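You operate a simulated robot arm through the tools that you are given. There is no shell and no other tool. Be economical: measure what you need, move in short steps, check, and stop when the job is done.

You run a simulated robot arm. Do the job below in one go: nothing can be reset, and whatever is moved stays where it is left.

## Task
Tighten the die holder's bolts to 45, in order 1 to 4.
Fine: the line stands, leave it so; park the driver in its dock.

It is judged by the outcome, as a careful person would: the job done as asked, and still so three seconds after it is handed in. It fails if anything else is knocked over, pushed out of place, dropped, spilled or broken.

## Robot
A 6-joint arm with a two-finger parallel gripper, fixed in place. Base frame: the origin is at the foot of the arm, x ahead of it, y to its left, z up; the work surface is at about z = -2. Readings come in cm, degrees, newtons and seconds.
With the tool pointing down near the work surface it reaches from about 12 to 60 cm from the base axis. Its first joint turns from -66.0 to 66.0 degrees. Payload 2.1 kg.
Tool frame: the origin (TCP) lies between the finger pads and is the grasp point; the fingertips stand 3 cm ahead of it; z points along the fingers, y is the line along which they close. The gripper opens to 9.4 cm. The fingers are 2.8 cm wide and 1 cm thick; the gripper's body (5 by 9.6 cm) begins 5.5 cm behind the TCP.
Orientation is told as [roll, pitch, yaw] about the base's x, y, z axes, in that order, counted from this pose: with the fingers straight down and closing along the base's y, the tool's x points along the base's -x, its y along +y and its z along -z.

## Interface
- The arm moves only by the tool nudge_tool. Its argument "series" is a list of rows, each a list of 3 entries, a list of its own where there are three numbers: the shift along the tool's x, y, z in cm, then the turn, a rotation vector about the tool's x, y, z in degrees, then the finger opening in cm, from 0 to 9.4. In form: [[[dx, dy, dz], [rx, ry, rz], fingers], ...]. A call has 1 to 20 rows; each row shifts and turns the commanded pose from where the row before left it, along the tool's axes as they then stand. Each row takes 0.2 s and may step no farther than 5 cm and 8.6 degrees from the row before; otherwise, or with a gripper value out of range, the whole call is refused. Where a pose cannot be reached the arm comes as near as it can. A force on the tool above 50 N (or 10 N above the force at the start of the call, whichever is more), or a blocked arm, ends the call early, and 0.2 s more pass. Each finger travels about 7.2 cm/s and halts on what it meets, pressing with about 40 N; the grip force reading is that of the motor and also rises with nothing between the fingers. The clock runs only during rows and for 0.2 s after the last one: add rows that do not move to give the fingers time. It gives the time, the measured TCP pose, the force on the tool (base axes), the opening and the grip force at its end, in the units of the frame above (readings bear some noise), with the torque about the TCP (base axes, N m) and any sound that the robot's microphone picked up.
- Cameras (640 x 400 px; columns grow to the right, rows downward): "scene" is fixed at [2.75, -34.87, 50.65]; the picture's right is [0.96, -0.28, 0.00], its down [-0.10, -0.33, -0.94] and it looks along [0.27, 0.90, -0.34] (base axes); focal length 280 px, centre (320, 200). "wrist" rides on the gripper at [7.6, 1.4, -10.2] in the tool frame; the picture's right is [-0.18, 0.98, 0.00], its down [-0.75, -0.14, -0.64] and it looks along [-0.63, -0.12, 0.77] (tool axes); focal length 243 px, centre (320, 200). There is no depth. A picture from a camera that has moved, and an enlarged one, comes with that camera's place and axes in the base frame and with its lens.
- camera(camera): a new picture of that camera. It takes no simulated time.
- enlarge(camera, box): a new picture of the part [left, top, right, bottom] of that camera's present view, enlarged. It takes no simulated time.
- job_done(): hands the job in; it is judged then, once.

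Go step by step. Nothing tells you positions but the pictures and the camera data: compare them with the known pose of the tool, close in by small moves and look again before you grip or let go. The budget is 120 turns and 76 pictures, counting those below and the enlarged ones. Unless the task says otherwise, let go and move clear before handing in, and close with one line.

The tools are called as name(argument=value, ...) on one line, values as JSON. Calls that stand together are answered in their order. nudge_tool: Moves the arm, as the interface text tells. Its arguments: {"type":"object","properties":{"series":{"type":"array","items":{"type":"array"}}},"required":["series"]} The other tools are called the same way: camera (camera) takes a picture; enlarge (camera, box) takes an enlarged picture of a part of a camera's view; job_done () hands the job in.

At the start:

```text
t: 0.0
ee_pos: [21.04, 21.31, 38.95]
tool_rot: [0.0, 0.1, 0.0]
force: [0.3, -0.3, -0.5]
ft_torque: [-0.02, -0.05, 0.02]
gripper_width: 9.38
finger_force: 0.1
```

scene: 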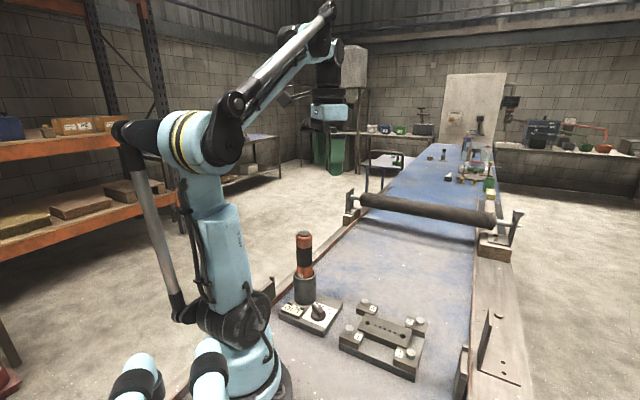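
wrist: 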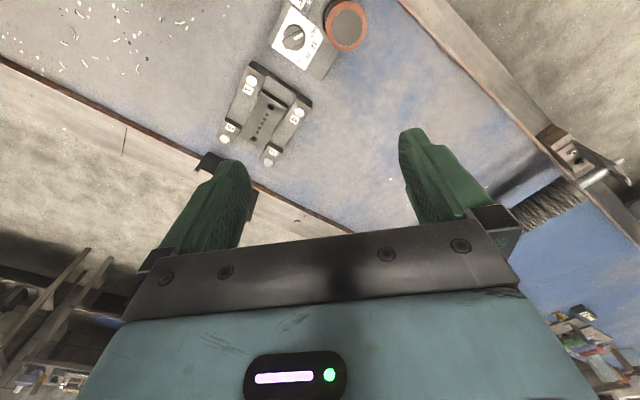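

I see a dock with a driver and a torque dial next to it, and a die holder with four bolts. I'll look closer first.

enlarge(camera="scene", box=[260, 220, 440, 390])

enlarge(camera="wrist", box=[200, 0, 400, 180])

```text
2.35 times, centred on (350, 305) of scene
camera zoom: at [2.75, -34.87, 50.65], right [0.96, -0.28, 0.0], down [-0.1, -0.33, -0.94], along [0.27, 0.9, -0.34], focal length 660 px, centre (249, -47)
```

zoom: 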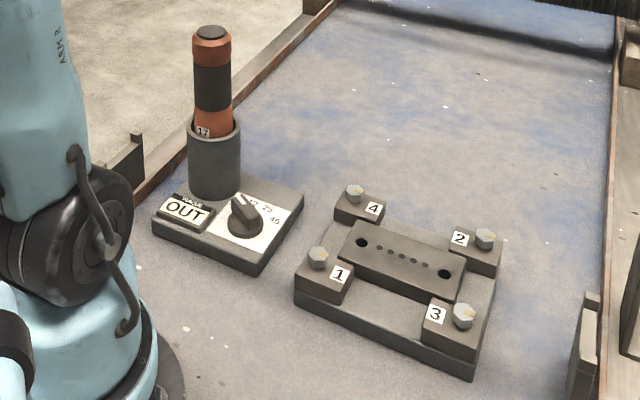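

```text
2.22 times, centred on (300, 90) of wrist
camera zoom: at [13.49, 22.79, 49.18], right [0.18, 0.98, 0.0], down [0.75, -0.14, 0.64], along [0.63, -0.12, -0.77], focal length 539 px, centre (364, 444)
```

zoom: 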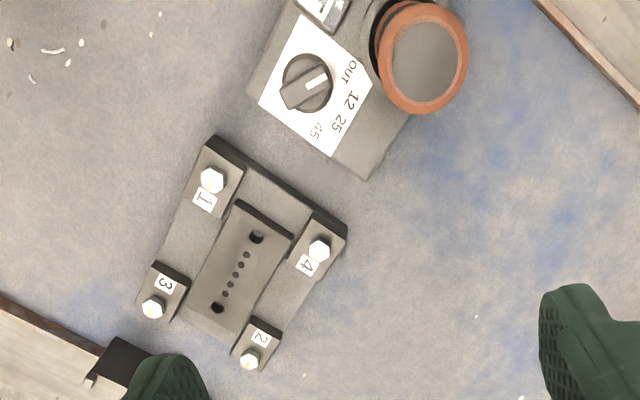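

The driver stands in a dock at about (16.5, 25), with its top at z≈19. The dial is at about (17.9, 17.6) and the bolts at about 1 (22.5,9), 2 (38.7,6.5), 3 (31.7,-0.3), 4 (29.4,15.8), heads at z≈3.5. The dial seems to point at OUT, so I'll move above it for a closer look.

nudge_tool(series=[[[0.78, -0.915, 3.5], [0, 0, 0], 9.4], [[0.78, -0.915, 3.5], [0, 0, 0], 9.4], [[0.78, -0.915, 3.5], [0, 0, 0], 9.4], [[0.78, -0.915, 3], [0, 0, 0], 9.4], [[0, 0, 0], [0, 0, 0], 9.4]])

camera(camera="wrist")

```text
t: 1.2
ee_pos: [17.87, 17.67, 25.4]
tool_rot: [0.0, 0.0, 0.0]
force: [-0.3, -0.5, 0.0]
ft_torque: [0.0, 0.02, 0.01]
gripper_width: 9.41
finger_force: 0.0
```

```text
71 pictures are left
camera wrist: at [10.37, 19.09, 35.56], right [0.18, 0.98, 0.0], down [0.75, -0.14, 0.64], along [0.63, -0.12, -0.77], focal length 243 px, centre (320, 200)
```

wrist: 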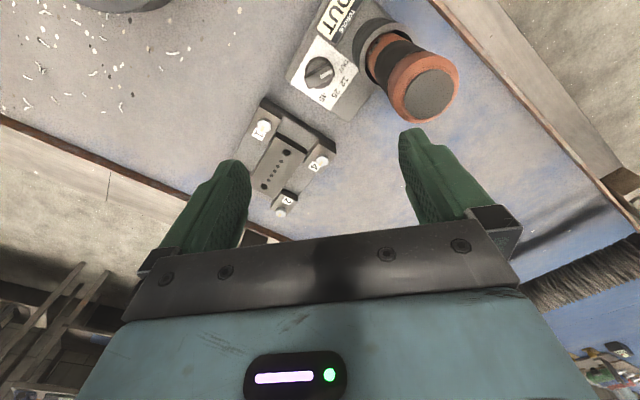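

enlarge(camera="wrist", box=[270, 0, 480, 130])

enlarge(camera="scene", box=[270, 270, 350, 340])

```text
3.05 times, centred on (375, 65) of wrist
camera zoom: at [10.37, 19.09, 35.56], right [0.18, 0.98, 0.0], down [0.75, -0.14, 0.64], along [0.63, -0.12, -0.77], focal length 739 px, centre (152, 611)
```

zoom: 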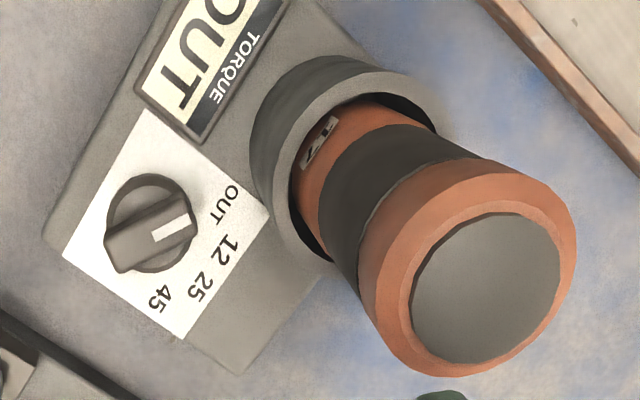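

```text
5.71 times, centred on (310, 305) of scene
camera zoom: at [2.75, -34.87, 50.65], right [0.96, -0.28, 0.0], down [-0.1, -0.33, -0.94], along [0.27, 0.9, -0.34], focal length 1603 px, centre (377, -400)
```

zoom: 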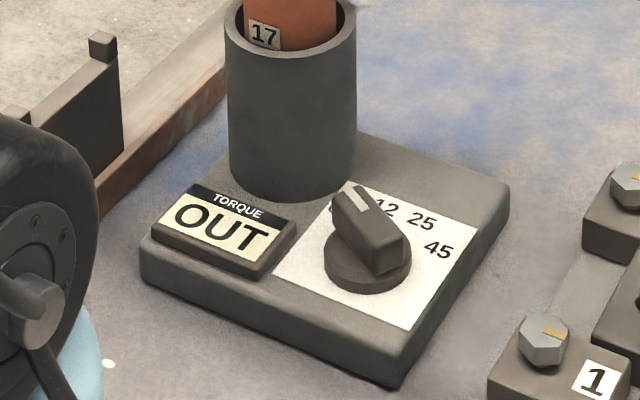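

The dial has OUT / 12 / 25 / 45 positions and points to OUT, and the display matches it. The driver is close beside it, so I'll push the knob's tail with closed fingers, keeping the body's narrow side toward the driver. First I'll shift aside, close the fingers and yaw 90°.

nudge_tool(series=[[[-1.5, -1.4, 0], [0, 0, 0], 5], [[-1.5, -1.4, 0], [0, 0, 0], 0], [[0, 0, 0], [0, 0, -8.2], 0], [[0, 0, 0], [0, 0, -8.2], 0], [[0, 0, 0], [0, 0, -8.2], 0], [[0, 0, 0], [0, 0, -8.2], 0], [[0, 0, 0], [0, 0, -8.2], 0], [[0, 0, 0], [0, 0, -8.2], 0], [[0, 0, 0], [0, 0, -8.2], 0], [[0, 0, 0], [0, 0, -8.2], 0], [[0, 0, 0], [0, 0, -8.2], 0], [[0, 0, 0], [0, 0, -8.2], 0], [[0, 0, 0], [0, 0, -8], 0], [[0, 0, 3], [0, 0, 0], 0], [[0, 0, 3], [0, 0, 0], 0], [[0, 0, 3], [0, 0, 0], 0], [[0, 0, 3], [0, 0, 0], 0], [[0, 0, 0], [0, 0, 0], 0]])

camera(camera="wrist")

```text
t: 5.0
ee_pos: [20.98, 14.82, 13.44]
tool_rot: [0.1, 0.0, 90.0]
force: [0.1, -0.1, -0.2]
ft_torque: [0.02, -0.01, -0.02]
gripper_width: 0.01
finger_force: 32.9
```

```text
68 pictures are left
camera wrist: at [19.66, 7.29, 23.67], right [-0.98, 0.18, 0.0], down [0.14, 0.75, 0.64], along [0.12, 0.63, -0.77], focal length 243 px, centre (320, 200)
```

wrist: 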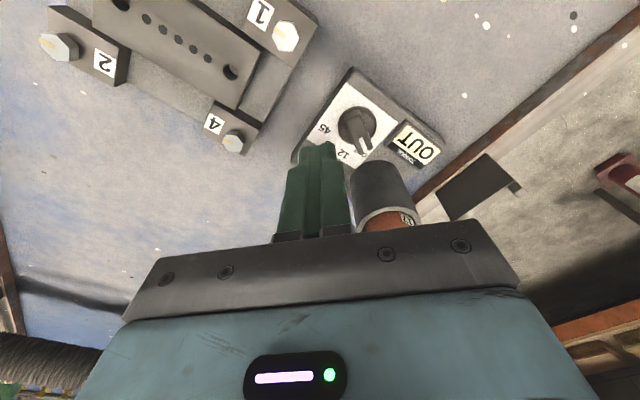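

enlarge(camera="wrist", box=[270, 60, 450, 200])

```text
2.86 times, centred on (360, 130) of wrist
camera zoom: at [19.66, 7.29, 23.67], right [-0.98, 0.18, 0.0], down [0.14, 0.75, 0.64], along [0.12, 0.63, -0.77], focal length 693 px, centre (206, 400)
```

zoom: 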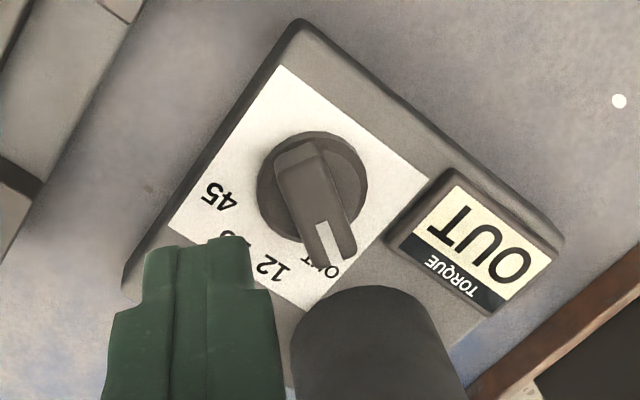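

The knob centre is at about (18.0, 17.2) and its tail at about (18.5, 15.3). I'll lower the fingertips to z≈2 beside the tail and push toward -x.

nudge_tool(series=[[[0, 0, 3], [0, 0, 0], 0], [[0, 0, 3], [0, 0, 0], 0], [[0, 0, 2.4], [0, 0, 0], 0], [[0, 0.5, 0], [0, 0, 0], 0], [[0, 0.5, 0], [0, 0, 0], 0], [[0, 0.4, 0], [0, 0, 0], 0], [[0, 0.4, 0], [0, 0, 0], 0], [[0, 0, 0], [0, 0, 0], 0]])

enlarge(camera="wrist", box=[230, 60, 450, 200])

enlarge(camera="scene", box=[270, 270, 350, 340])

```text
t: 6.8
ee_pos: [19.05, 14.82, 5.0]
tool_rot: [0.0, 0.0, 90.0]
force: [-0.1, 0.3, 0.4]
ft_torque: [-0.02, 0.0, 0.05]
gripper_width: 0.0
finger_force: 32.8
```

```text
2.86 times, centred on (340, 130) of wrist
camera zoom: at [17.74, 7.3, 15.29], right [-0.98, 0.18, 0.0], down [0.14, 0.75, 0.64], along [0.12, 0.63, -0.77], focal length 693 px, centre (263, 400)
```

zoom: 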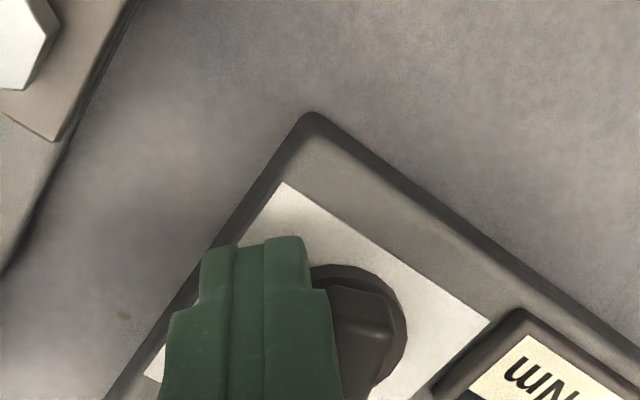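

```text
5.71 times, centred on (310, 305) of scene
camera zoom: at [2.75, -34.87, 50.65], right [0.96, -0.28, 0.0], down [-0.1, -0.33, -0.94], along [0.27, 0.9, -0.34], focal length 1603 px, centre (377, -400)
```

zoom: 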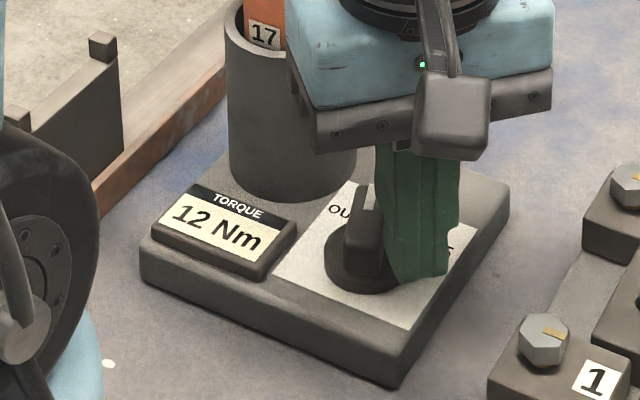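

The display now reads 12 Nm, with hardly any force needed. I'll keep pushing.

nudge_tool(series=[[[0, 0.3, 0], [0, 0, 0], 0], [[0, 0.3, 0], [0, 0, 0], 0], [[0, 0.3, 0], [0, 0, 0], 0], [[0, 0.2, 0], [0, 0, 0], 0], [[0, 0, 0], [0, 0, 0], 0]])

enlarge(camera="scene", box=[270, 270, 350, 340])

```text
t: 8.0
ee_pos: [17.85, 14.94, 5.07]
tool_rot: [0.0, 0.0, 90.0]
force: [-0.7, -0.5, 0.1]
ft_torque: [0.0, 0.01, 0.02]
gripper_width: 0.02
finger_force: 33.2
```

```text
5.71 times, centred on (310, 305) of scene
camera zoom: at [2.75, -34.87, 50.65], right [0.96, -0.28, 0.0], down [-0.1, -0.33, -0.94], along [0.27, 0.9, -0.34], focal length 1603 px, centre (377, -400)
```

zoom: 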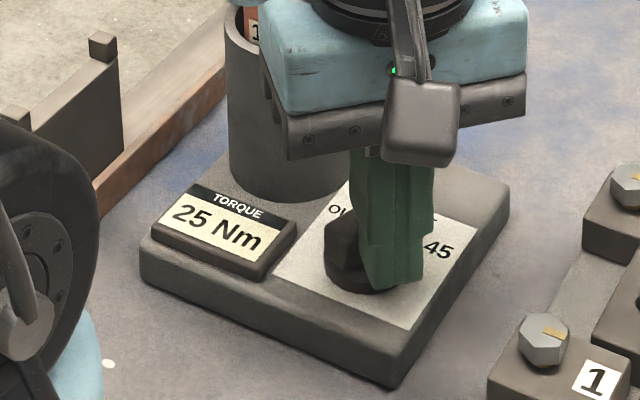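

25 Nm now; I'll continue a little further, then upward in y.

nudge_tool(series=[[[0, 0.3, 0], [0, 0, 0], 0], [[0, 0.3, 0], [0, 0, 0], 0], [[-0.1, 0.1, 0], [0, 0, 0], 0], [[0, 0, 0], [0, 0, 0], 0]])

enlarge(camera="scene", box=[270, 270, 350, 340])

```text
t: 9.0
ee_pos: [17.26, 15.04, 5.09]
tool_rot: [0.0, 0.0, 90.0]
force: [0.9, -0.2, -0.8]
ft_torque: [-0.07, -0.05, -0.01]
gripper_width: 0.0
finger_force: 33.4
```

```text
5.71 times, centred on (310, 305) of scene
camera zoom: at [2.75, -34.87, 50.65], right [0.96, -0.28, 0.0], down [-0.1, -0.33, -0.94], along [0.27, 0.9, -0.34], focal length 1603 px, centre (377, -400)
```

zoom: 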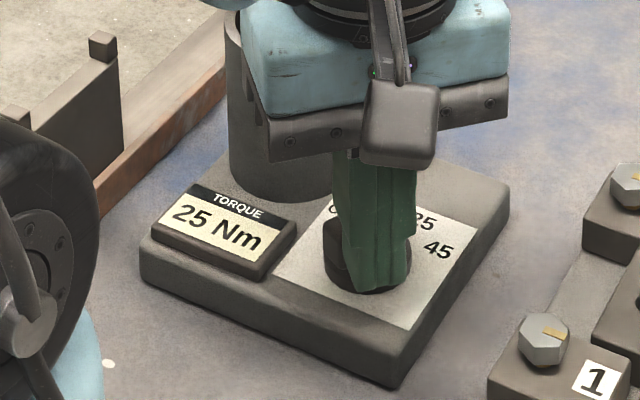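

nudge_tool(series=[[[-0.1, 0.25, 0], [0, 0, 0], 0], [[-0.15, 0.2, 0], [0, 0, 0], 0], [[-0.15, 0.1, 0], [0, 0, 0], 0], [[0, 0, 0], [0, 0, 0], 0]])

enlarge(camera="scene", box=[270, 270, 350, 340])

```text
t: 10.0
ee_pos: [16.69, 15.36, 5.14]
tool_rot: [0.0, 0.0, 90.1]
force: [0.2, -0.3, -0.2]
ft_torque: [-0.02, 0.06, -0.01]
gripper_width: 0.01
finger_force: 33.2
```

```text
5.71 times, centred on (310, 305) of scene
camera zoom: at [2.75, -34.87, 50.65], right [0.96, -0.28, 0.0], down [-0.1, -0.33, -0.94], along [0.27, 0.9, -0.34], focal length 1603 px, centre (377, -400)
```

zoom: 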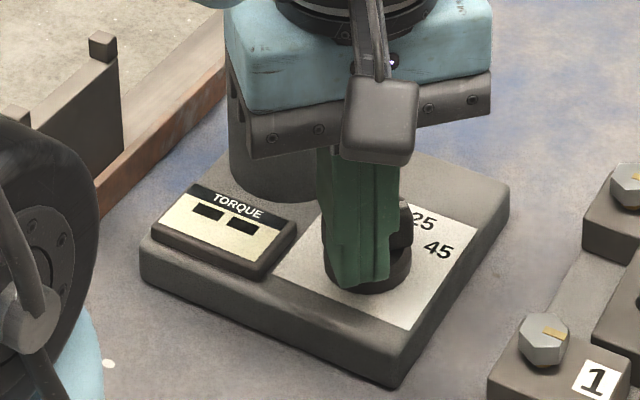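

The display shows "--" (between positions), so I'll push a little more.

nudge_tool(series=[[[-0.2, 0.1, 0], [0, 0, 0], 0], [[-0.15, 0, 0], [0, 0, 0], 0], [[0, 0, 0], [0, 0, 0], 0]])

enlarge(camera="scene", box=[270, 270, 350, 340])

```text
t: 10.8
ee_pos: [16.62, 15.58, 5.01]
tool_rot: [0.0, 0.2, 90.0]
force: [-2.0, -15.5, 0.3]
ft_torque: [-0.38, 0.03, -0.1]
gripper_width: 0.01
finger_force: 32.5
```

```text
5.71 times, centred on (310, 305) of scene
camera zoom: at [2.75, -34.87, 50.65], right [0.96, -0.28, 0.0], down [-0.1, -0.33, -0.94], along [0.27, 0.9, -0.34], focal length 1603 px, centre (377, -400)
```

zoom: 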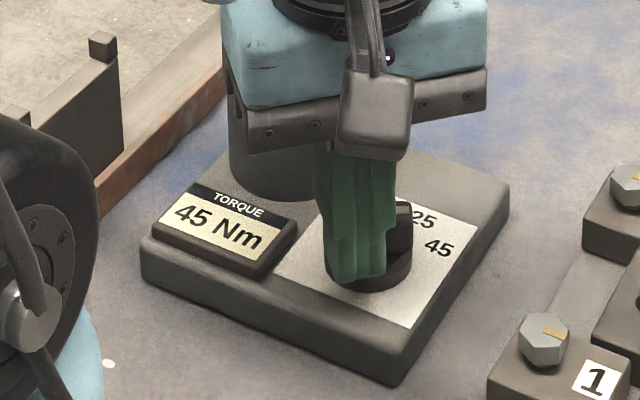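

45 Nm is set, against an end stop. I'll back off, rise, and go above the driver.

nudge_tool(series=[[[0.8, 0, 0], [0, 0, 0], 0], [[1, 0, 0], [0, 0, 0], 0], [[0, 0, -4], [0, 0, 0], 0], [[0, 0, -5], [0, 0, 0], 0], [[0, 0, -5], [0, 0, 0], 2], [[0, 0, -5], [0, 0, 0], 5], [[0, 0, -3], [0, 0, 0], 7], [[-2, 0, 0], [0, 0, 0], 7], [[0, 0, 0], [0, 0, 0], 7]])

camera(camera="wrist")

enlarge(camera="scene", box=[260, 210, 440, 380])

```text
t: 12.8
ee_pos: [16.68, 16.01, 27.04]
tool_rot: [0.0, 0.0, 90.0]
force: [-0.3, 0.8, 0.1]
ft_torque: [0.02, 0.02, -0.02]
gripper_width: 7.01
finger_force: 0.1
```

```text
60 pictures are left
camera wrist: at [15.28, 8.27, 37.3], right [-0.98, 0.18, 0.0], down [0.14, 0.75, 0.64], along [0.12, 0.63, -0.77], focal length 243 px, centre (320, 200)
```

wrist: 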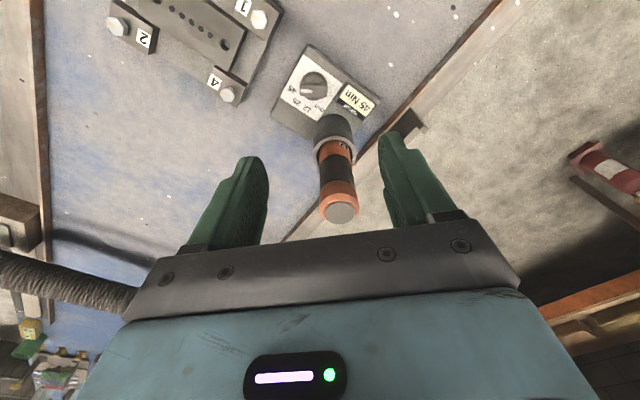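

```text
2.35 times, centred on (350, 295) of scene
camera zoom: at [2.75, -34.87, 50.65], right [0.96, -0.28, 0.0], down [-0.1, -0.33, -0.94], along [0.27, 0.9, -0.34], focal length 660 px, centre (249, -24)
```

zoom: 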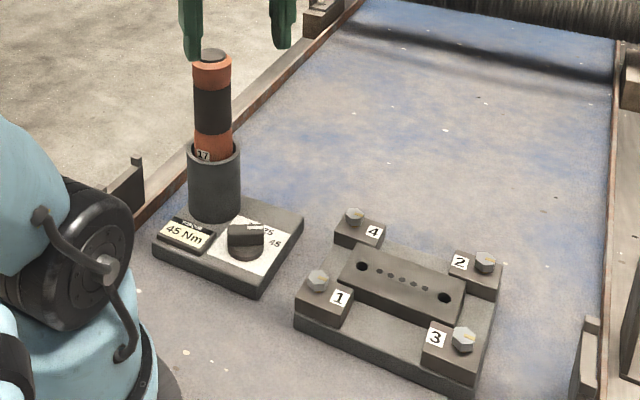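

The driver axis is at about (16.3, 25.0). I'll move above it and descend part way to straddle the top.

nudge_tool(series=[[[-3, 0.2, 0], [0, 0, 0], 7], [[-3, 0.2, 0], [0, 0, 0], 7], [[-3, 0, 0], [0, 0, 0], 7], [[0, 0, 2], [0, 0, 0], 7], [[0, 0, 1], [0, 0, 0], 7], [[0, 0, 0], [0, 0, 0], 7]])

camera(camera="wrist")

enlarge(camera="scene", box=[250, 180, 370, 300])

```text
t: 14.2
ee_pos: [16.09, 24.9, 24.12]
tool_rot: [0.1, 0.0, 90.1]
force: [0.7, 0.1, 0.5]
ft_torque: [0.02, 0.01, 0.03]
gripper_width: 7.02
finger_force: 0.0
```

```text
58 pictures are left
camera wrist: at [14.87, 17.34, 34.27], right [-0.98, 0.18, 0.0], down [0.14, 0.75, 0.64], along [0.12, 0.63, -0.77], focal length 243 px, centre (320, 200)
```

wrist: 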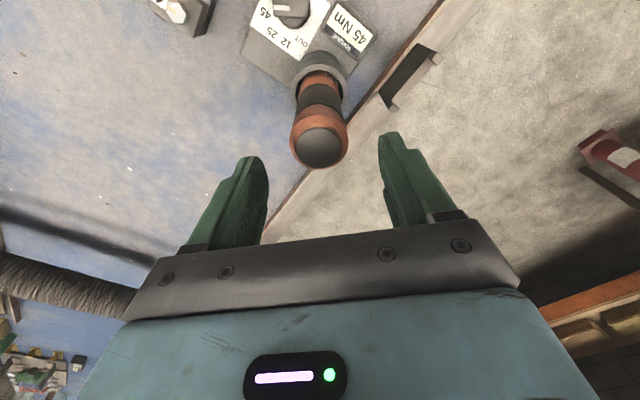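

```text
3.33 times, centred on (310, 240) of scene
camera zoom: at [2.75, -34.87, 50.65], right [0.96, -0.28, 0.0], down [-0.1, -0.33, -0.94], along [0.27, 0.9, -0.34], focal length 935 px, centre (353, 67)
```

zoom: 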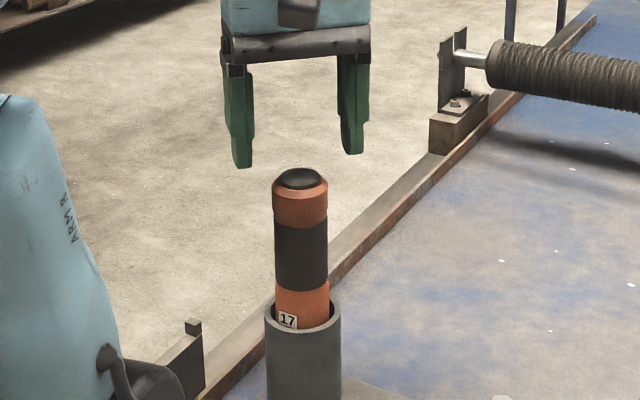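

nudge_tool(series=[[[-0.1, -0.25, 0], [0, 0, 0], 7], [[0, 0, 3], [0, 0, 0], 7], [[0, 0, 3], [0, 0, 0], 7], [[0, 0, 2], [0, 0, 0], 7], [[0, 0, 1.5], [0, 0, 0], 7], [[0, 0, 0], [0, 0, 0], 7]])

camera(camera="wrist")

enlarge(camera="scene", box=[250, 180, 370, 300])

```text
t: 15.6
ee_pos: [16.41, 25.01, 14.51]
tool_rot: [0.1, 0.0, 90.0]
force: [0.5, 0.9, 0.5]
ft_torque: [0.02, 0.01, -0.01]
gripper_width: 7.01
finger_force: 0.1
```

```text
56 pictures are left
camera wrist: at [15.15, 17.43, 24.73], right [-0.98, 0.18, 0.0], down [0.14, 0.75, 0.64], along [0.12, 0.63, -0.77], focal length 243 px, centre (320, 200)
```

wrist: 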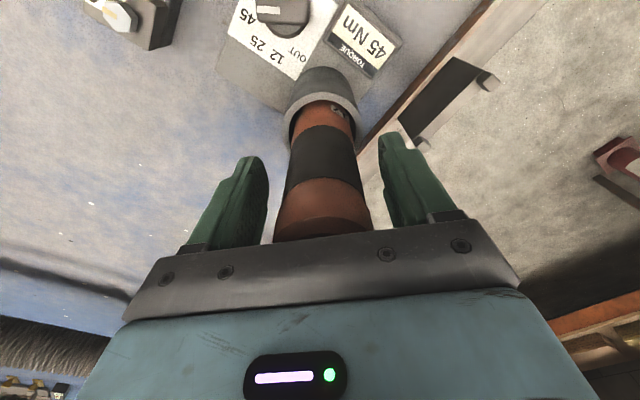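

```text
3.33 times, centred on (310, 240) of scene
camera zoom: at [2.75, -34.87, 50.65], right [0.96, -0.28, 0.0], down [-0.1, -0.33, -0.94], along [0.27, 0.9, -0.34], focal length 935 px, centre (353, 67)
```

zoom: 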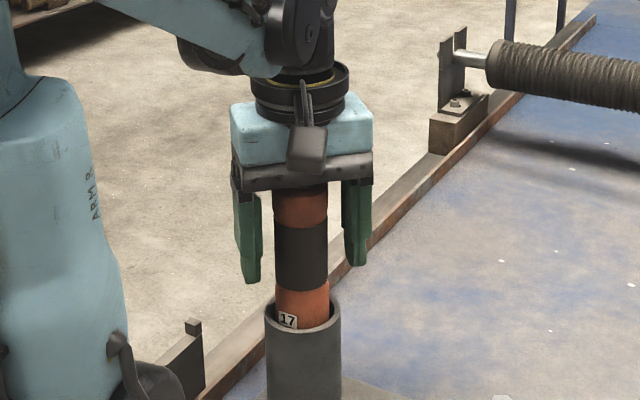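

Centred well. I'll close on the grip band.

nudge_tool(series=[[[0, 0, 0], [0, 0, 0], 4.5], [[0, 0, 0], [0, 0, 0], 0], [[0, 0, 0], [0, 0, 0], 0], [[0, 0, 0], [0, 0, 0], 0]])

```text
t: 16.6
ee_pos: [16.49, 25.04, 14.42]
tool_rot: [0.0, 0.0, 90.0]
force: [-1.8, 0.3, 0.6]
ft_torque: [-0.05, 0.18, -0.04]
gripper_width: 4.12
finger_force: 39.9
```

Gripped at 4.1 cm. Lifting straight up.

nudge_tool(series=[[[0, 0, -0.7], [0, 0, 0], 0], [[0, 0, -1.2], [0, 0, 0], 0], [[0, 0, -1.5], [0, 0, 0], 0], [[0, 0, -1.5], [0, 0, 0], 0], [[0, 0, -1.5], [0, 0, 0], 0], [[0, 0, -1.5], [0, 0, 0], 0], [[0, 0, -1.5], [0, 0, 0], 0], [[0, 0, -1.5], [0, 0, 0], 0], [[0, 0, 0], [0, 0, 0], 0]])

camera(camera="scene")

enlarge(camera="scene", box=[250, 150, 370, 330])

```text
t: 18.6
ee_pos: [16.54, 25.12, 25.4]
tool_rot: [0.0, -0.1, 90.0]
force: [0.2, -0.5, -6.0]
ft_torque: [-0.02, 0.03, 0.0]
gripper_width: 4.12
finger_force: 40.1
```

```text
54 pictures are left
```

scene: 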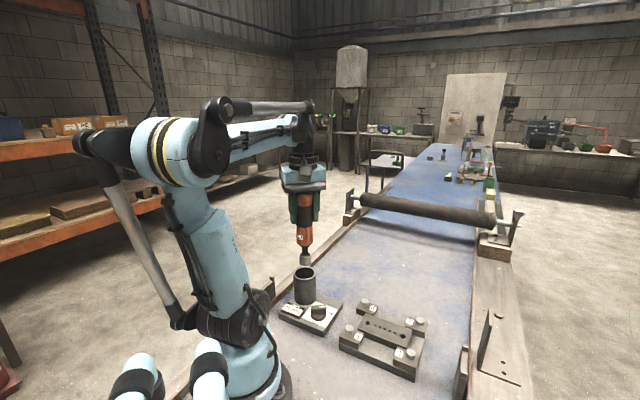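

```text
2.22 times, centred on (310, 240) of scene
camera zoom: at [2.76, -34.87, 50.65], right [0.96, -0.28, 0.0], down [-0.1, -0.33, -0.94], along [0.27, 0.9, -0.35], focal length 623 px, centre (342, 111)
```

zoom: 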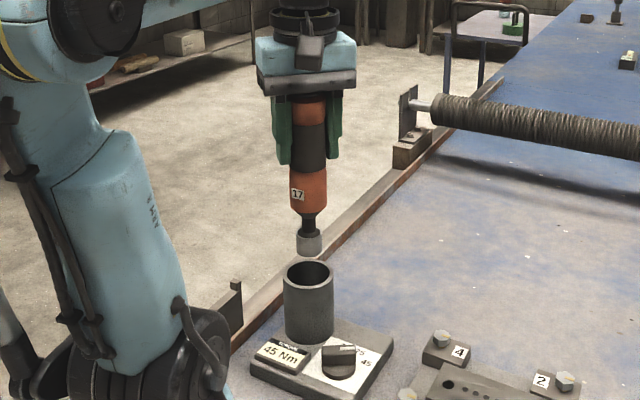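

The driver with its 17 socket is out; the tip is about 14.3 cm below the TCP. I'll carry it above bolt 1.

nudge_tool(series=[[[0, 0, -1], [0, 0, 0], 0], [[2, -0.7, 0], [0, 0, 0], 0], [[2.5, -1, 0], [0, 0, 0], 0], [[2.5, -1, 0], [0, 0, 0], 0], [[2.5, -1, 0], [0, 0, 0], 0], [[2.5, -1, 0], [0, 0, 0], 0], [[2, -0.7, 0], [0, 0, 0], 0], [[2, -0.66, 0], [0, 0, 0], 0], [[0, 0, 0], [0, 0, 0], 0]])

camera(camera="wrist")

enlarge(camera="scene", box=[310, 210, 450, 390])

```text
t: 20.6
ee_pos: [22.58, 8.92, 26.5]
tool_rot: [0.0, 0.0, 89.9]
force: [0.0, -0.5, -5.3]
ft_torque: [0.01, 0.01, -0.02]
gripper_width: 4.11
finger_force: 40.1
```

```text
52 pictures are left
camera wrist: at [21.29, 1.33, 36.66], right [-0.98, 0.18, 0.0], down [0.14, 0.75, 0.64], along [0.12, 0.63, -0.77], focal length 243 px, centre (320, 200)
```

wrist: 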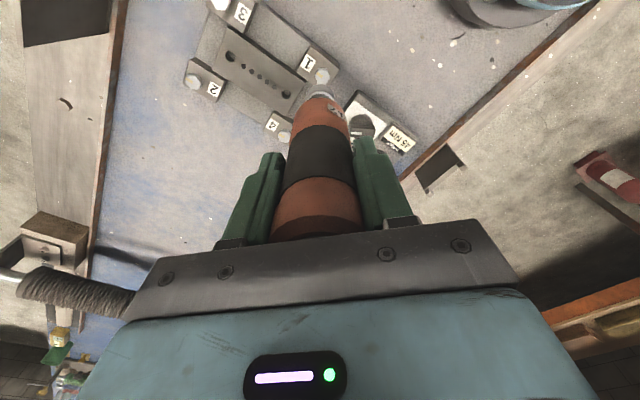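

```text
2.22 times, centred on (380, 300) of scene
camera zoom: at [2.76, -34.87, 50.65], right [0.96, -0.28, 0.0], down [-0.1, -0.33, -0.94], along [0.27, 0.9, -0.34], focal length 623 px, centre (187, -22)
```

zoom: 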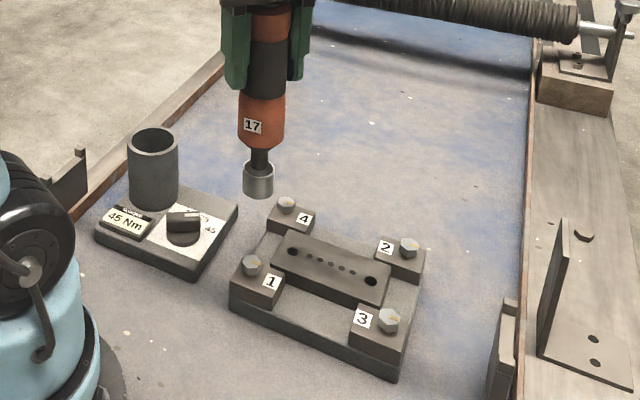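

enlarge(camera="wrist", box=[270, 40, 370, 130])

enlarge(camera="scene", box=[335, 270, 425, 370])

```text
4.44 times, centred on (320, 85) of wrist
camera zoom: at [21.29, 1.33, 36.66], right [-0.98, 0.18, 0.0], down [0.14, 0.75, 0.64], along [0.12, 0.63, -0.77], focal length 1078 px, centre (320, 711)
```

zoom: 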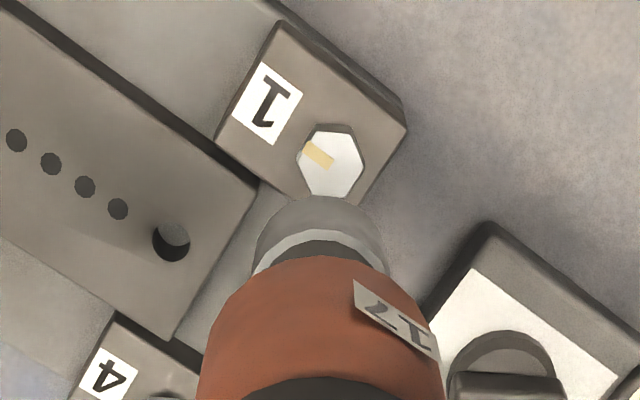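

```text
4.00 times, centred on (380, 320) of scene
camera zoom: at [2.76, -34.87, 50.65], right [0.96, -0.28, 0.0], down [-0.1, -0.33, -0.94], along [0.27, 0.9, -0.34], focal length 1122 px, centre (80, -280)
```

zoom: 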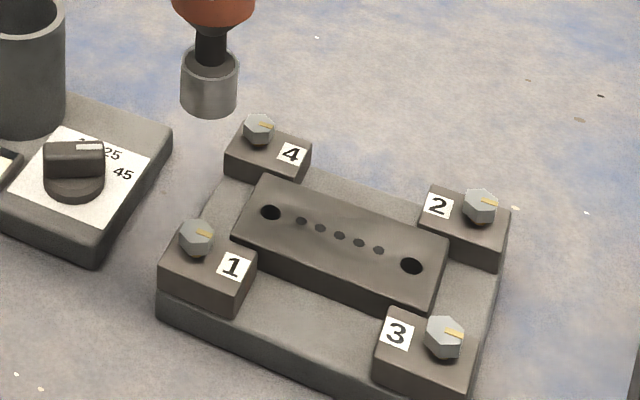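

Bolt 1 is at about (22.45, 8.85, 3.9). The socket tip is at about (22.77, 8.85), so I'll shift -0.3 in x and descend to just above it.

nudge_tool(series=[[[0, 0.3, 0], [0, 0, 0], 0], [[0, 0, 2.5], [0, 0, 0], 0], [[0, 0, 2.5], [0, 0, 0], 0], [[0, 0, 2], [0, 0, 0], 0], [[0, 0, 0], [0, 0, 0], 0]])

enlarge(camera="wrist", box=[270, 40, 370, 130])

enlarge(camera="scene", box=[335, 270, 425, 370])

```text
t: 21.8
ee_pos: [22.18, 8.84, 19.4]
tool_rot: [0.0, 0.0, 90.1]
force: [0.3, 0.1, -6.2]
ft_torque: [-0.02, 0.0, 0.0]
gripper_width: 4.14
finger_force: 40.2
```

```text
4.44 times, centred on (320, 85) of wrist
camera zoom: at [20.89, 1.35, 29.6], right [-0.98, 0.18, 0.0], down [0.14, 0.75, 0.64], along [0.12, 0.63, -0.77], focal length 1078 px, centre (320, 711)
```

zoom: 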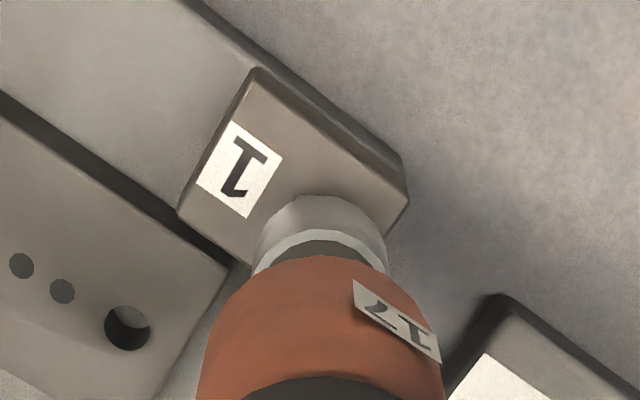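

```text
4.00 times, centred on (380, 320) of scene
camera zoom: at [2.76, -34.87, 50.65], right [0.96, -0.28, 0.0], down [-0.1, -0.33, -0.94], along [0.27, 0.9, -0.34], focal length 1122 px, centre (80, -280)
```

zoom: 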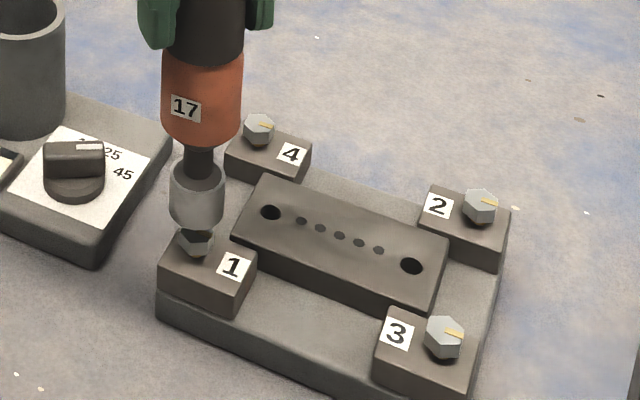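

Alignment looks good; now I'll descend gently onto the bolt.

nudge_tool(series=[[[0, -0.07, 0.3], [0, 0, 0], 0], [[0, 0, 0.3], [0, 0, 0], 0], [[0, 0, 0.2], [0, 0, 0], 0], [[0, 0, 0.2], [0, 0, 0], 0], [[0, 0, 0], [0, 0, 0], 0]])

enlarge(camera="scene", box=[345, 300, 390, 350])

```text
t: 23.0
ee_pos: [22.25, 9.03, 18.44]
tool_rot: [0.0, -0.1, 90.1]
force: [0.5, 0.9, -5.3]
ft_torque: [-0.01, 0.0, -0.01]
gripper_width: 4.15
finger_force: 40.2
```

```text
8.00 times, centred on (368, 325) of scene
camera zoom: at [2.76, -34.87, 50.65], right [0.96, -0.28, 0.0], down [-0.1, -0.33, -0.94], along [0.27, 0.9, -0.34], focal length 2244 px, centre (-60, -800)
```

zoom: 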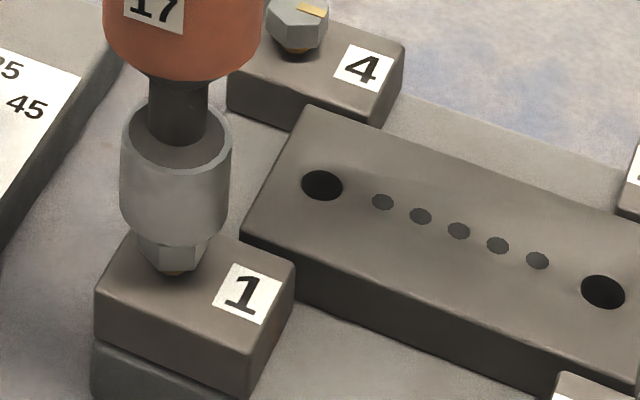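

nudge_tool(series=[[[0, 0, 0.2], [0, 0, 0], 0], [[0, 0, 0.2], [0, 0, 0], 0], [[0, 0, 0.2], [0, 0, 0], 0], [[0, 0, 0], [0, 0, 0], 0]])

enlarge(camera="scene", box=[345, 300, 390, 350])

```text
t: 24.0
ee_pos: [22.39, 9.03, 17.83]
tool_rot: [0.0, 0.0, 90.0]
force: [0.5, 0.7, -4.8]
ft_torque: [-0.04, 0.0, 0.04]
gripper_width: 4.12
finger_force: 39.9
```

```text
8.00 times, centred on (368, 325) of scene
camera zoom: at [2.76, -34.87, 50.65], right [0.96, -0.28, 0.0], down [-0.1, -0.33, -0.94], along [0.27, 0.9, -0.34], focal length 2244 px, centre (-60, -800)
```

zoom: 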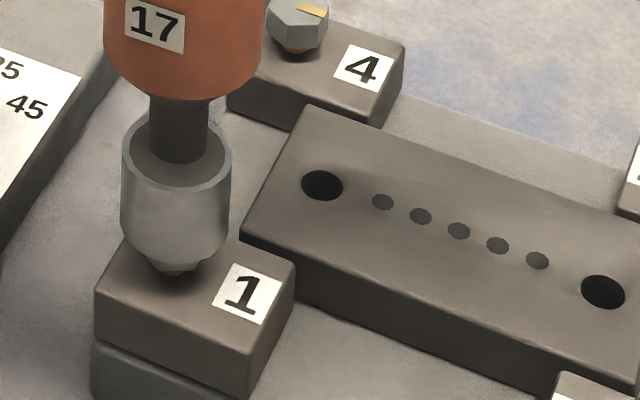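

nudge_tool(series=[[[0, 0, 0.15], [0, 0, 0], 0], [[0, 0, 0.15], [0, 0, 0], 0], [[0, 0, 0.15], [0, 0, 0], 0], [[0, 0, 0], [0, 0, 0], 0]])

enlarge(camera="scene", box=[345, 300, 390, 350])

```text
t: 25.0
ee_pos: [22.21, 9.07, 17.33]
tool_rot: [0.1, 0.0, 90.0]
force: [0.0, -0.2, -5.8]
ft_torque: [-0.03, 0.02, -0.02]
gripper_width: 4.13
finger_force: 39.8
```

```text
8.00 times, centred on (368, 325) of scene
camera zoom: at [2.76, -34.87, 50.65], right [0.96, -0.28, 0.0], down [-0.1, -0.33, -0.94], along [0.27, 0.9, -0.34], focal length 2244 px, centre (-60, -800)
```

zoom: 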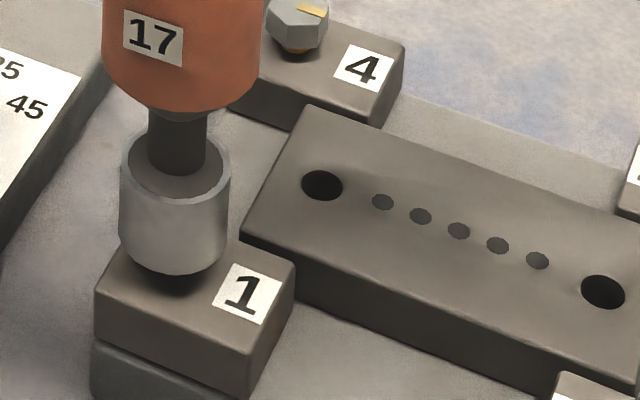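

nudge_tool(series=[[[0, 0, 0.1], [0, 0, 0], 0], [[0, 0, 0.1], [0, 0, 0], 0], [[0, 0, 0.1], [0, 0, 0], 0], [[0, 0, 0], [0, 0, 0], 0]])

```text
t: 26.0
ee_pos: [22.37, 9.07, 16.97]
tool_rot: [0.0, 0.0, 90.0]
force: [-0.4, 0.4, -6.2]
ft_torque: [-0.01, 0.03, 0.0]
gripper_width: 4.13
finger_force: 40.0
```

nudge_tool(series=[[[0, 0, 0.1], [0, 0, 0], 0], [[0, 0, 0.1], [0, 0, 0], 0], [[0, 0, 0.1], [0, 0, 0], 0], [[0, 0, 0], [0, 0, 0], 0]])

enlarge(camera="scene", box=[345, 300, 390, 350])

enlarge(camera="wrist", box=[270, 40, 370, 130])

```text
t: 27.0
ee_pos: [22.34, 9.03, 16.84]
tool_rot: [0.0, 0.0, 90.1]
force: [0.3, -0.1, -5.6]
ft_torque: [0.03, 0.03, -0.03]
gripper_width: 4.14
finger_force: 39.9
```

```text
8.00 times, centred on (368, 325) of scene
camera zoom: at [2.76, -34.87, 50.65], right [0.96, -0.28, 0.0], down [-0.1, -0.33, -0.94], along [0.27, 0.9, -0.34], focal length 2244 px, centre (-60, -800)
```

zoom: 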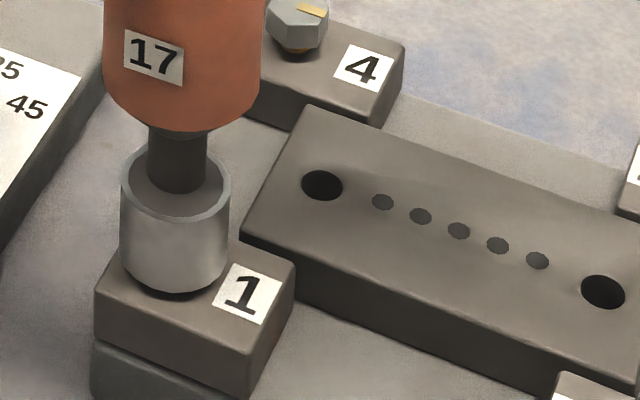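

```text
4.44 times, centred on (320, 85) of wrist
camera zoom: at [21.03, 1.4, 27.05], right [-0.98, 0.18, 0.0], down [0.14, 0.75, 0.64], along [0.12, 0.63, -0.77], focal length 1078 px, centre (320, 711)
```

zoom: 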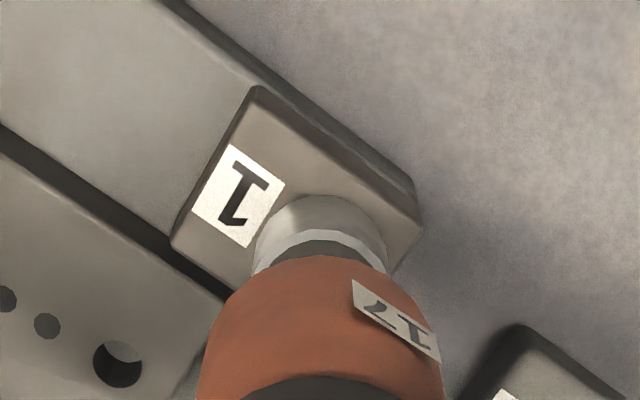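

The socket is fully over the head. I'll press a bit more to seat it.

nudge_tool(series=[[[0, 0, 0.1], [0, 0, 0], 0], [[0, 0, 0.1], [0, 0, 0], 0], [[0, 0, 0.1], [0, 0, 0], 0], [[0, 0, 0], [0, 0, 0], 0]])

```text
t: 28.0
ee_pos: [22.45, 9.14, 16.58]
tool_rot: [-0.1, 0.0, 90.1]
force: [-1.3, -0.7, 32.0]
ft_torque: [-0.27, 0.24, -0.02]
gripper_width: 4.11
finger_force: 40.2
```

Seated on the bolt (32 N axial). I'll ease off slightly and turn clockwise to see the response.

nudge_tool(series=[[[0, 0, -0.05], [0, 0, 0], 0], [[0, 0, 0], [0, 0, 6], 0], [[0, 0, 0], [0, 0, 6], 0], [[0, 0, 0], [0, 0, 6], 0], [[0, 0, 0], [0, 0, 0], 0]])

enlarge(camera="scene", box=[335, 240, 425, 350])

```text
t: 29.2
ee_pos: [22.28, 9.09, 16.65]
tool_rot: [0.0, 0.0, 71.9]
force: [2.7, 1.0, 31.5]
ft_torque: [0.03, -0.22, -0.06]
gripper_width: 4.12
finger_force: 39.4
```

```text
3.64 times, centred on (380, 295) of scene
camera zoom: at [2.75, -34.87, 50.65], right [0.96, -0.28, 0.0], down [-0.1, -0.33, -0.94], along [0.27, 0.9, -0.34], focal length 1020 px, centre (102, -146)
```

zoom: 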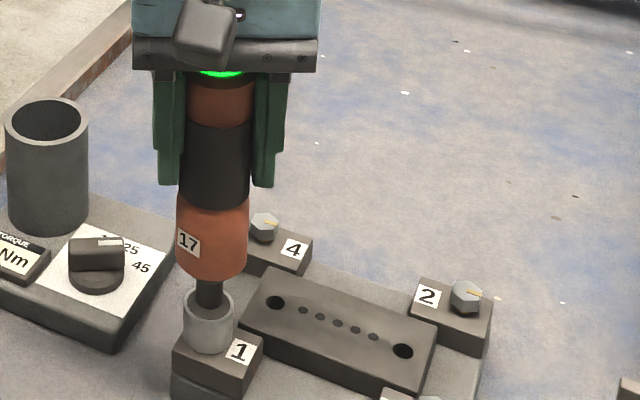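

A green light has come on at the driver's cap, so it seems to be powered and started by pressing. I'll hold briefly and check it.

nudge_tool(series=[[[0, 0, 0], [0, 0, 0], 0], [[0, 0, 0], [0, 0, 0], 0], [[0, 0, 0], [0, 0, 0], 0], [[0, 0, 0], [0, 0, 0], 0]])

enlarge(camera="scene", box=[345, 240, 405, 350])

```text
t: 30.2
ee_pos: [22.34, 9.02, 16.6]
tool_rot: [-0.1, -0.1, 72.0]
force: [2.9, 2.2, 30.5]
ft_torque: [0.3, -0.3, -0.01]
gripper_width: 4.11
finger_force: 40.2
```

```text
3.64 times, centred on (375, 295) of scene
camera zoom: at [2.75, -34.87, 50.65], right [0.96, -0.28, 0.0], down [-0.1, -0.33, -0.94], along [0.27, 0.9, -0.34], focal length 1020 px, centre (120, -146)
```

zoom: 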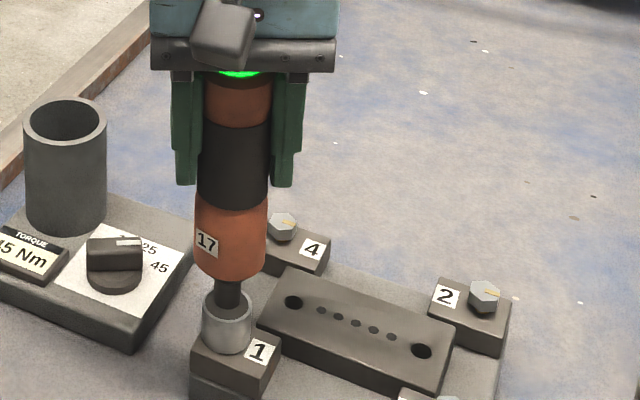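

Steady green: torque reached. I'll lift off and check bolt 1.

nudge_tool(series=[[[0, 0, -0.3], [0, 0, 0], 0], [[0, 0, -0.7], [0, 0, 0], 0], [[0, 0, -1], [0, 0, -6], 0], [[0, 0, -1], [0, 0, -6], 0], [[0, 0, -2], [0, 0, -6], 0], [[0, 0, 0], [0, 0, 0], 0]])

enlarge(camera="scene", box=[335, 250, 435, 370])

```text
t: 31.6
ee_pos: [22.29, 9.06, 21.5]
tool_rot: [0.0, 0.0, 90.1]
force: [0.3, -0.1, -6.3]
ft_torque: [0.02, -0.02, -0.02]
gripper_width: 4.15
finger_force: 39.7
```

```text
3.33 times, centred on (385, 310) of scene
camera zoom: at [2.76, -34.87, 50.65], right [0.96, -0.28, 0.0], down [-0.1, -0.33, -0.94], along [0.27, 0.9, -0.34], focal length 935 px, centre (103, -167)
```

zoom: 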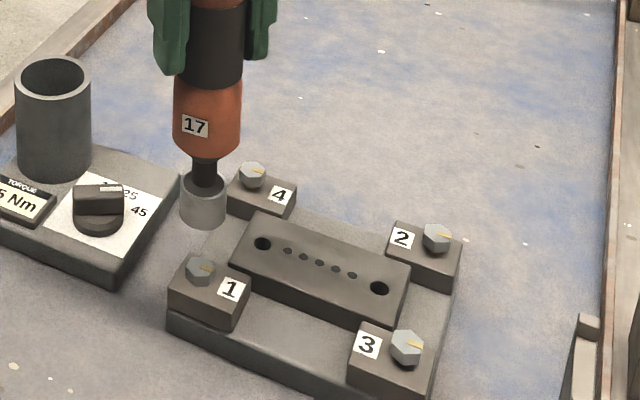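

Bolt 1 has turned and seated. Next is bolt 2 at about (38.2, 6.8).

nudge_tool(series=[[[0, 0, -1], [0, 0, 0], 0], [[0.4, -2.7, 0], [0, 0, 0], 0], [[0.4, -3, 0], [0, 0, 0], 0], [[0.4, -3, 0], [0, 0, 0], 0], [[0.4, -3, 0], [0, 0, 0], 0], [[0.4, -2.5, 0], [0, 0, 0], 0], [[0.3, -1.7, 0], [0, 0, 0], 0], [[0, 0, 0], [0, 0, 0], 0]])

enlarge(camera="wrist", box=[270, 40, 370, 130])

enlarge(camera="scene", box=[360, 250, 460, 370])

```text
t: 33.4
ee_pos: [38.26, 6.66, 22.64]
tool_rot: [-0.1, 0.1, 90.1]
force: [-0.5, 0.1, -5.4]
ft_torque: [0.01, 0.0, 0.01]
gripper_width: 4.12
finger_force: 39.5
```

```text
4.44 times, centred on (320, 85) of wrist
camera zoom: at [36.91, -0.87, 32.82], right [-0.98, 0.18, 0.0], down [0.14, 0.75, 0.64], along [0.12, 0.63, -0.77], focal length 1078 px, centre (320, 711)
```

zoom: 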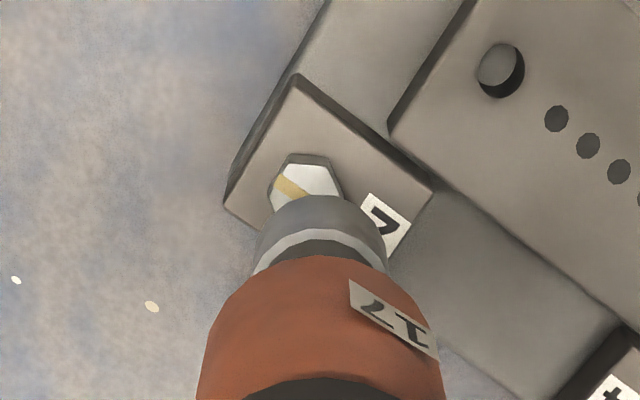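

```text
3.33 times, centred on (410, 310) of scene
camera zoom: at [2.76, -34.87, 50.65], right [0.96, -0.28, 0.0], down [-0.1, -0.33, -0.94], along [0.27, 0.9, -0.34], focal length 935 px, centre (20, -167)
```

zoom: 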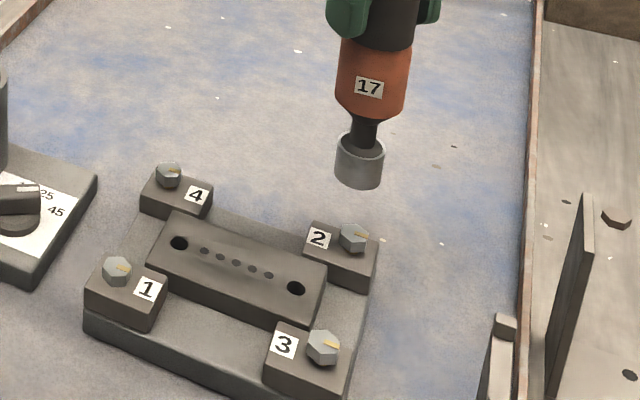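

nudge_tool(series=[[[0.06, -0.23, 1.2], [0, 0, 0], 0], [[0, 0, 1.2], [0, 0, 0], 0], [[0, 0, 1.2], [0, 0, 0], 0], [[0, 0, 0], [0, 0, 0], 0]])

enlarge(camera="scene", box=[390, 290, 435, 340])

enlarge(camera="wrist", box=[270, 40, 370, 130])

```text
t: 34.4
ee_pos: [38.48, 6.78, 18.87]
tool_rot: [0.0, -0.1, 90.0]
force: [0.5, -0.4, -5.4]
ft_torque: [0.01, -0.01, 0.02]
gripper_width: 4.13
finger_force: 40.5
```

```text
8.00 times, centred on (412, 315) of scene
camera zoom: at [2.76, -34.87, 50.65], right [0.96, -0.28, 0.0], down [-0.1, -0.33, -0.94], along [0.27, 0.9, -0.34], focal length 2244 px, centre (-420, -720)
```

zoom: 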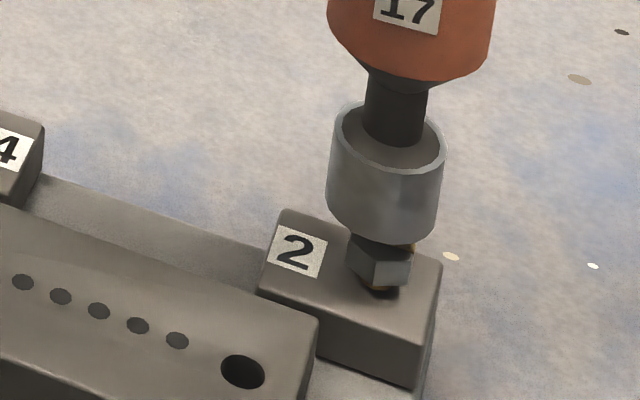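

```text
4.44 times, centred on (320, 85) of wrist
camera zoom: at [37.1, -0.92, 29.17], right [-0.98, 0.18, 0.0], down [0.14, 0.75, 0.64], along [0.12, 0.63, -0.77], focal length 1078 px, centre (320, 711)
```

zoom: 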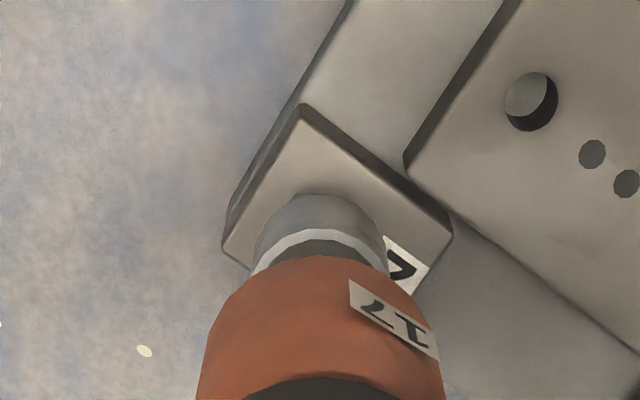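

Slightly adjust +0.1 in x and descend gently.

nudge_tool(series=[[[0, -0.1, 0.3], [0, 0, 0], 0], [[0, 0, 0.3], [0, 0, 0], 0], [[0, 0, 0.2], [0, 0, 0], 0], [[0, 0, 0.2], [0, 0, 0], 0], [[0, 0, 0], [0, 0, 0], 0]])

enlarge(camera="scene", box=[390, 290, 435, 340])

```text
t: 35.6
ee_pos: [38.57, 6.73, 17.93]
tool_rot: [0.0, 0.0, 90.0]
force: [-0.5, 0.9, -5.3]
ft_torque: [0.01, -0.05, -0.01]
gripper_width: 4.1
finger_force: 40.0
```

```text
8.00 times, centred on (412, 315) of scene
camera zoom: at [2.76, -34.87, 50.65], right [0.96, -0.28, 0.0], down [-0.1, -0.33, -0.94], along [0.27, 0.9, -0.34], focal length 2244 px, centre (-420, -720)
```

zoom: 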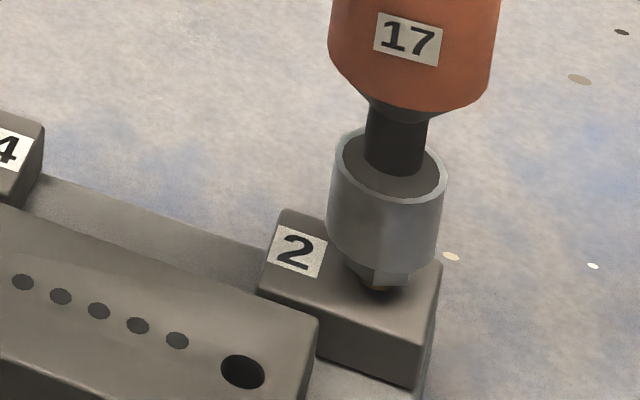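

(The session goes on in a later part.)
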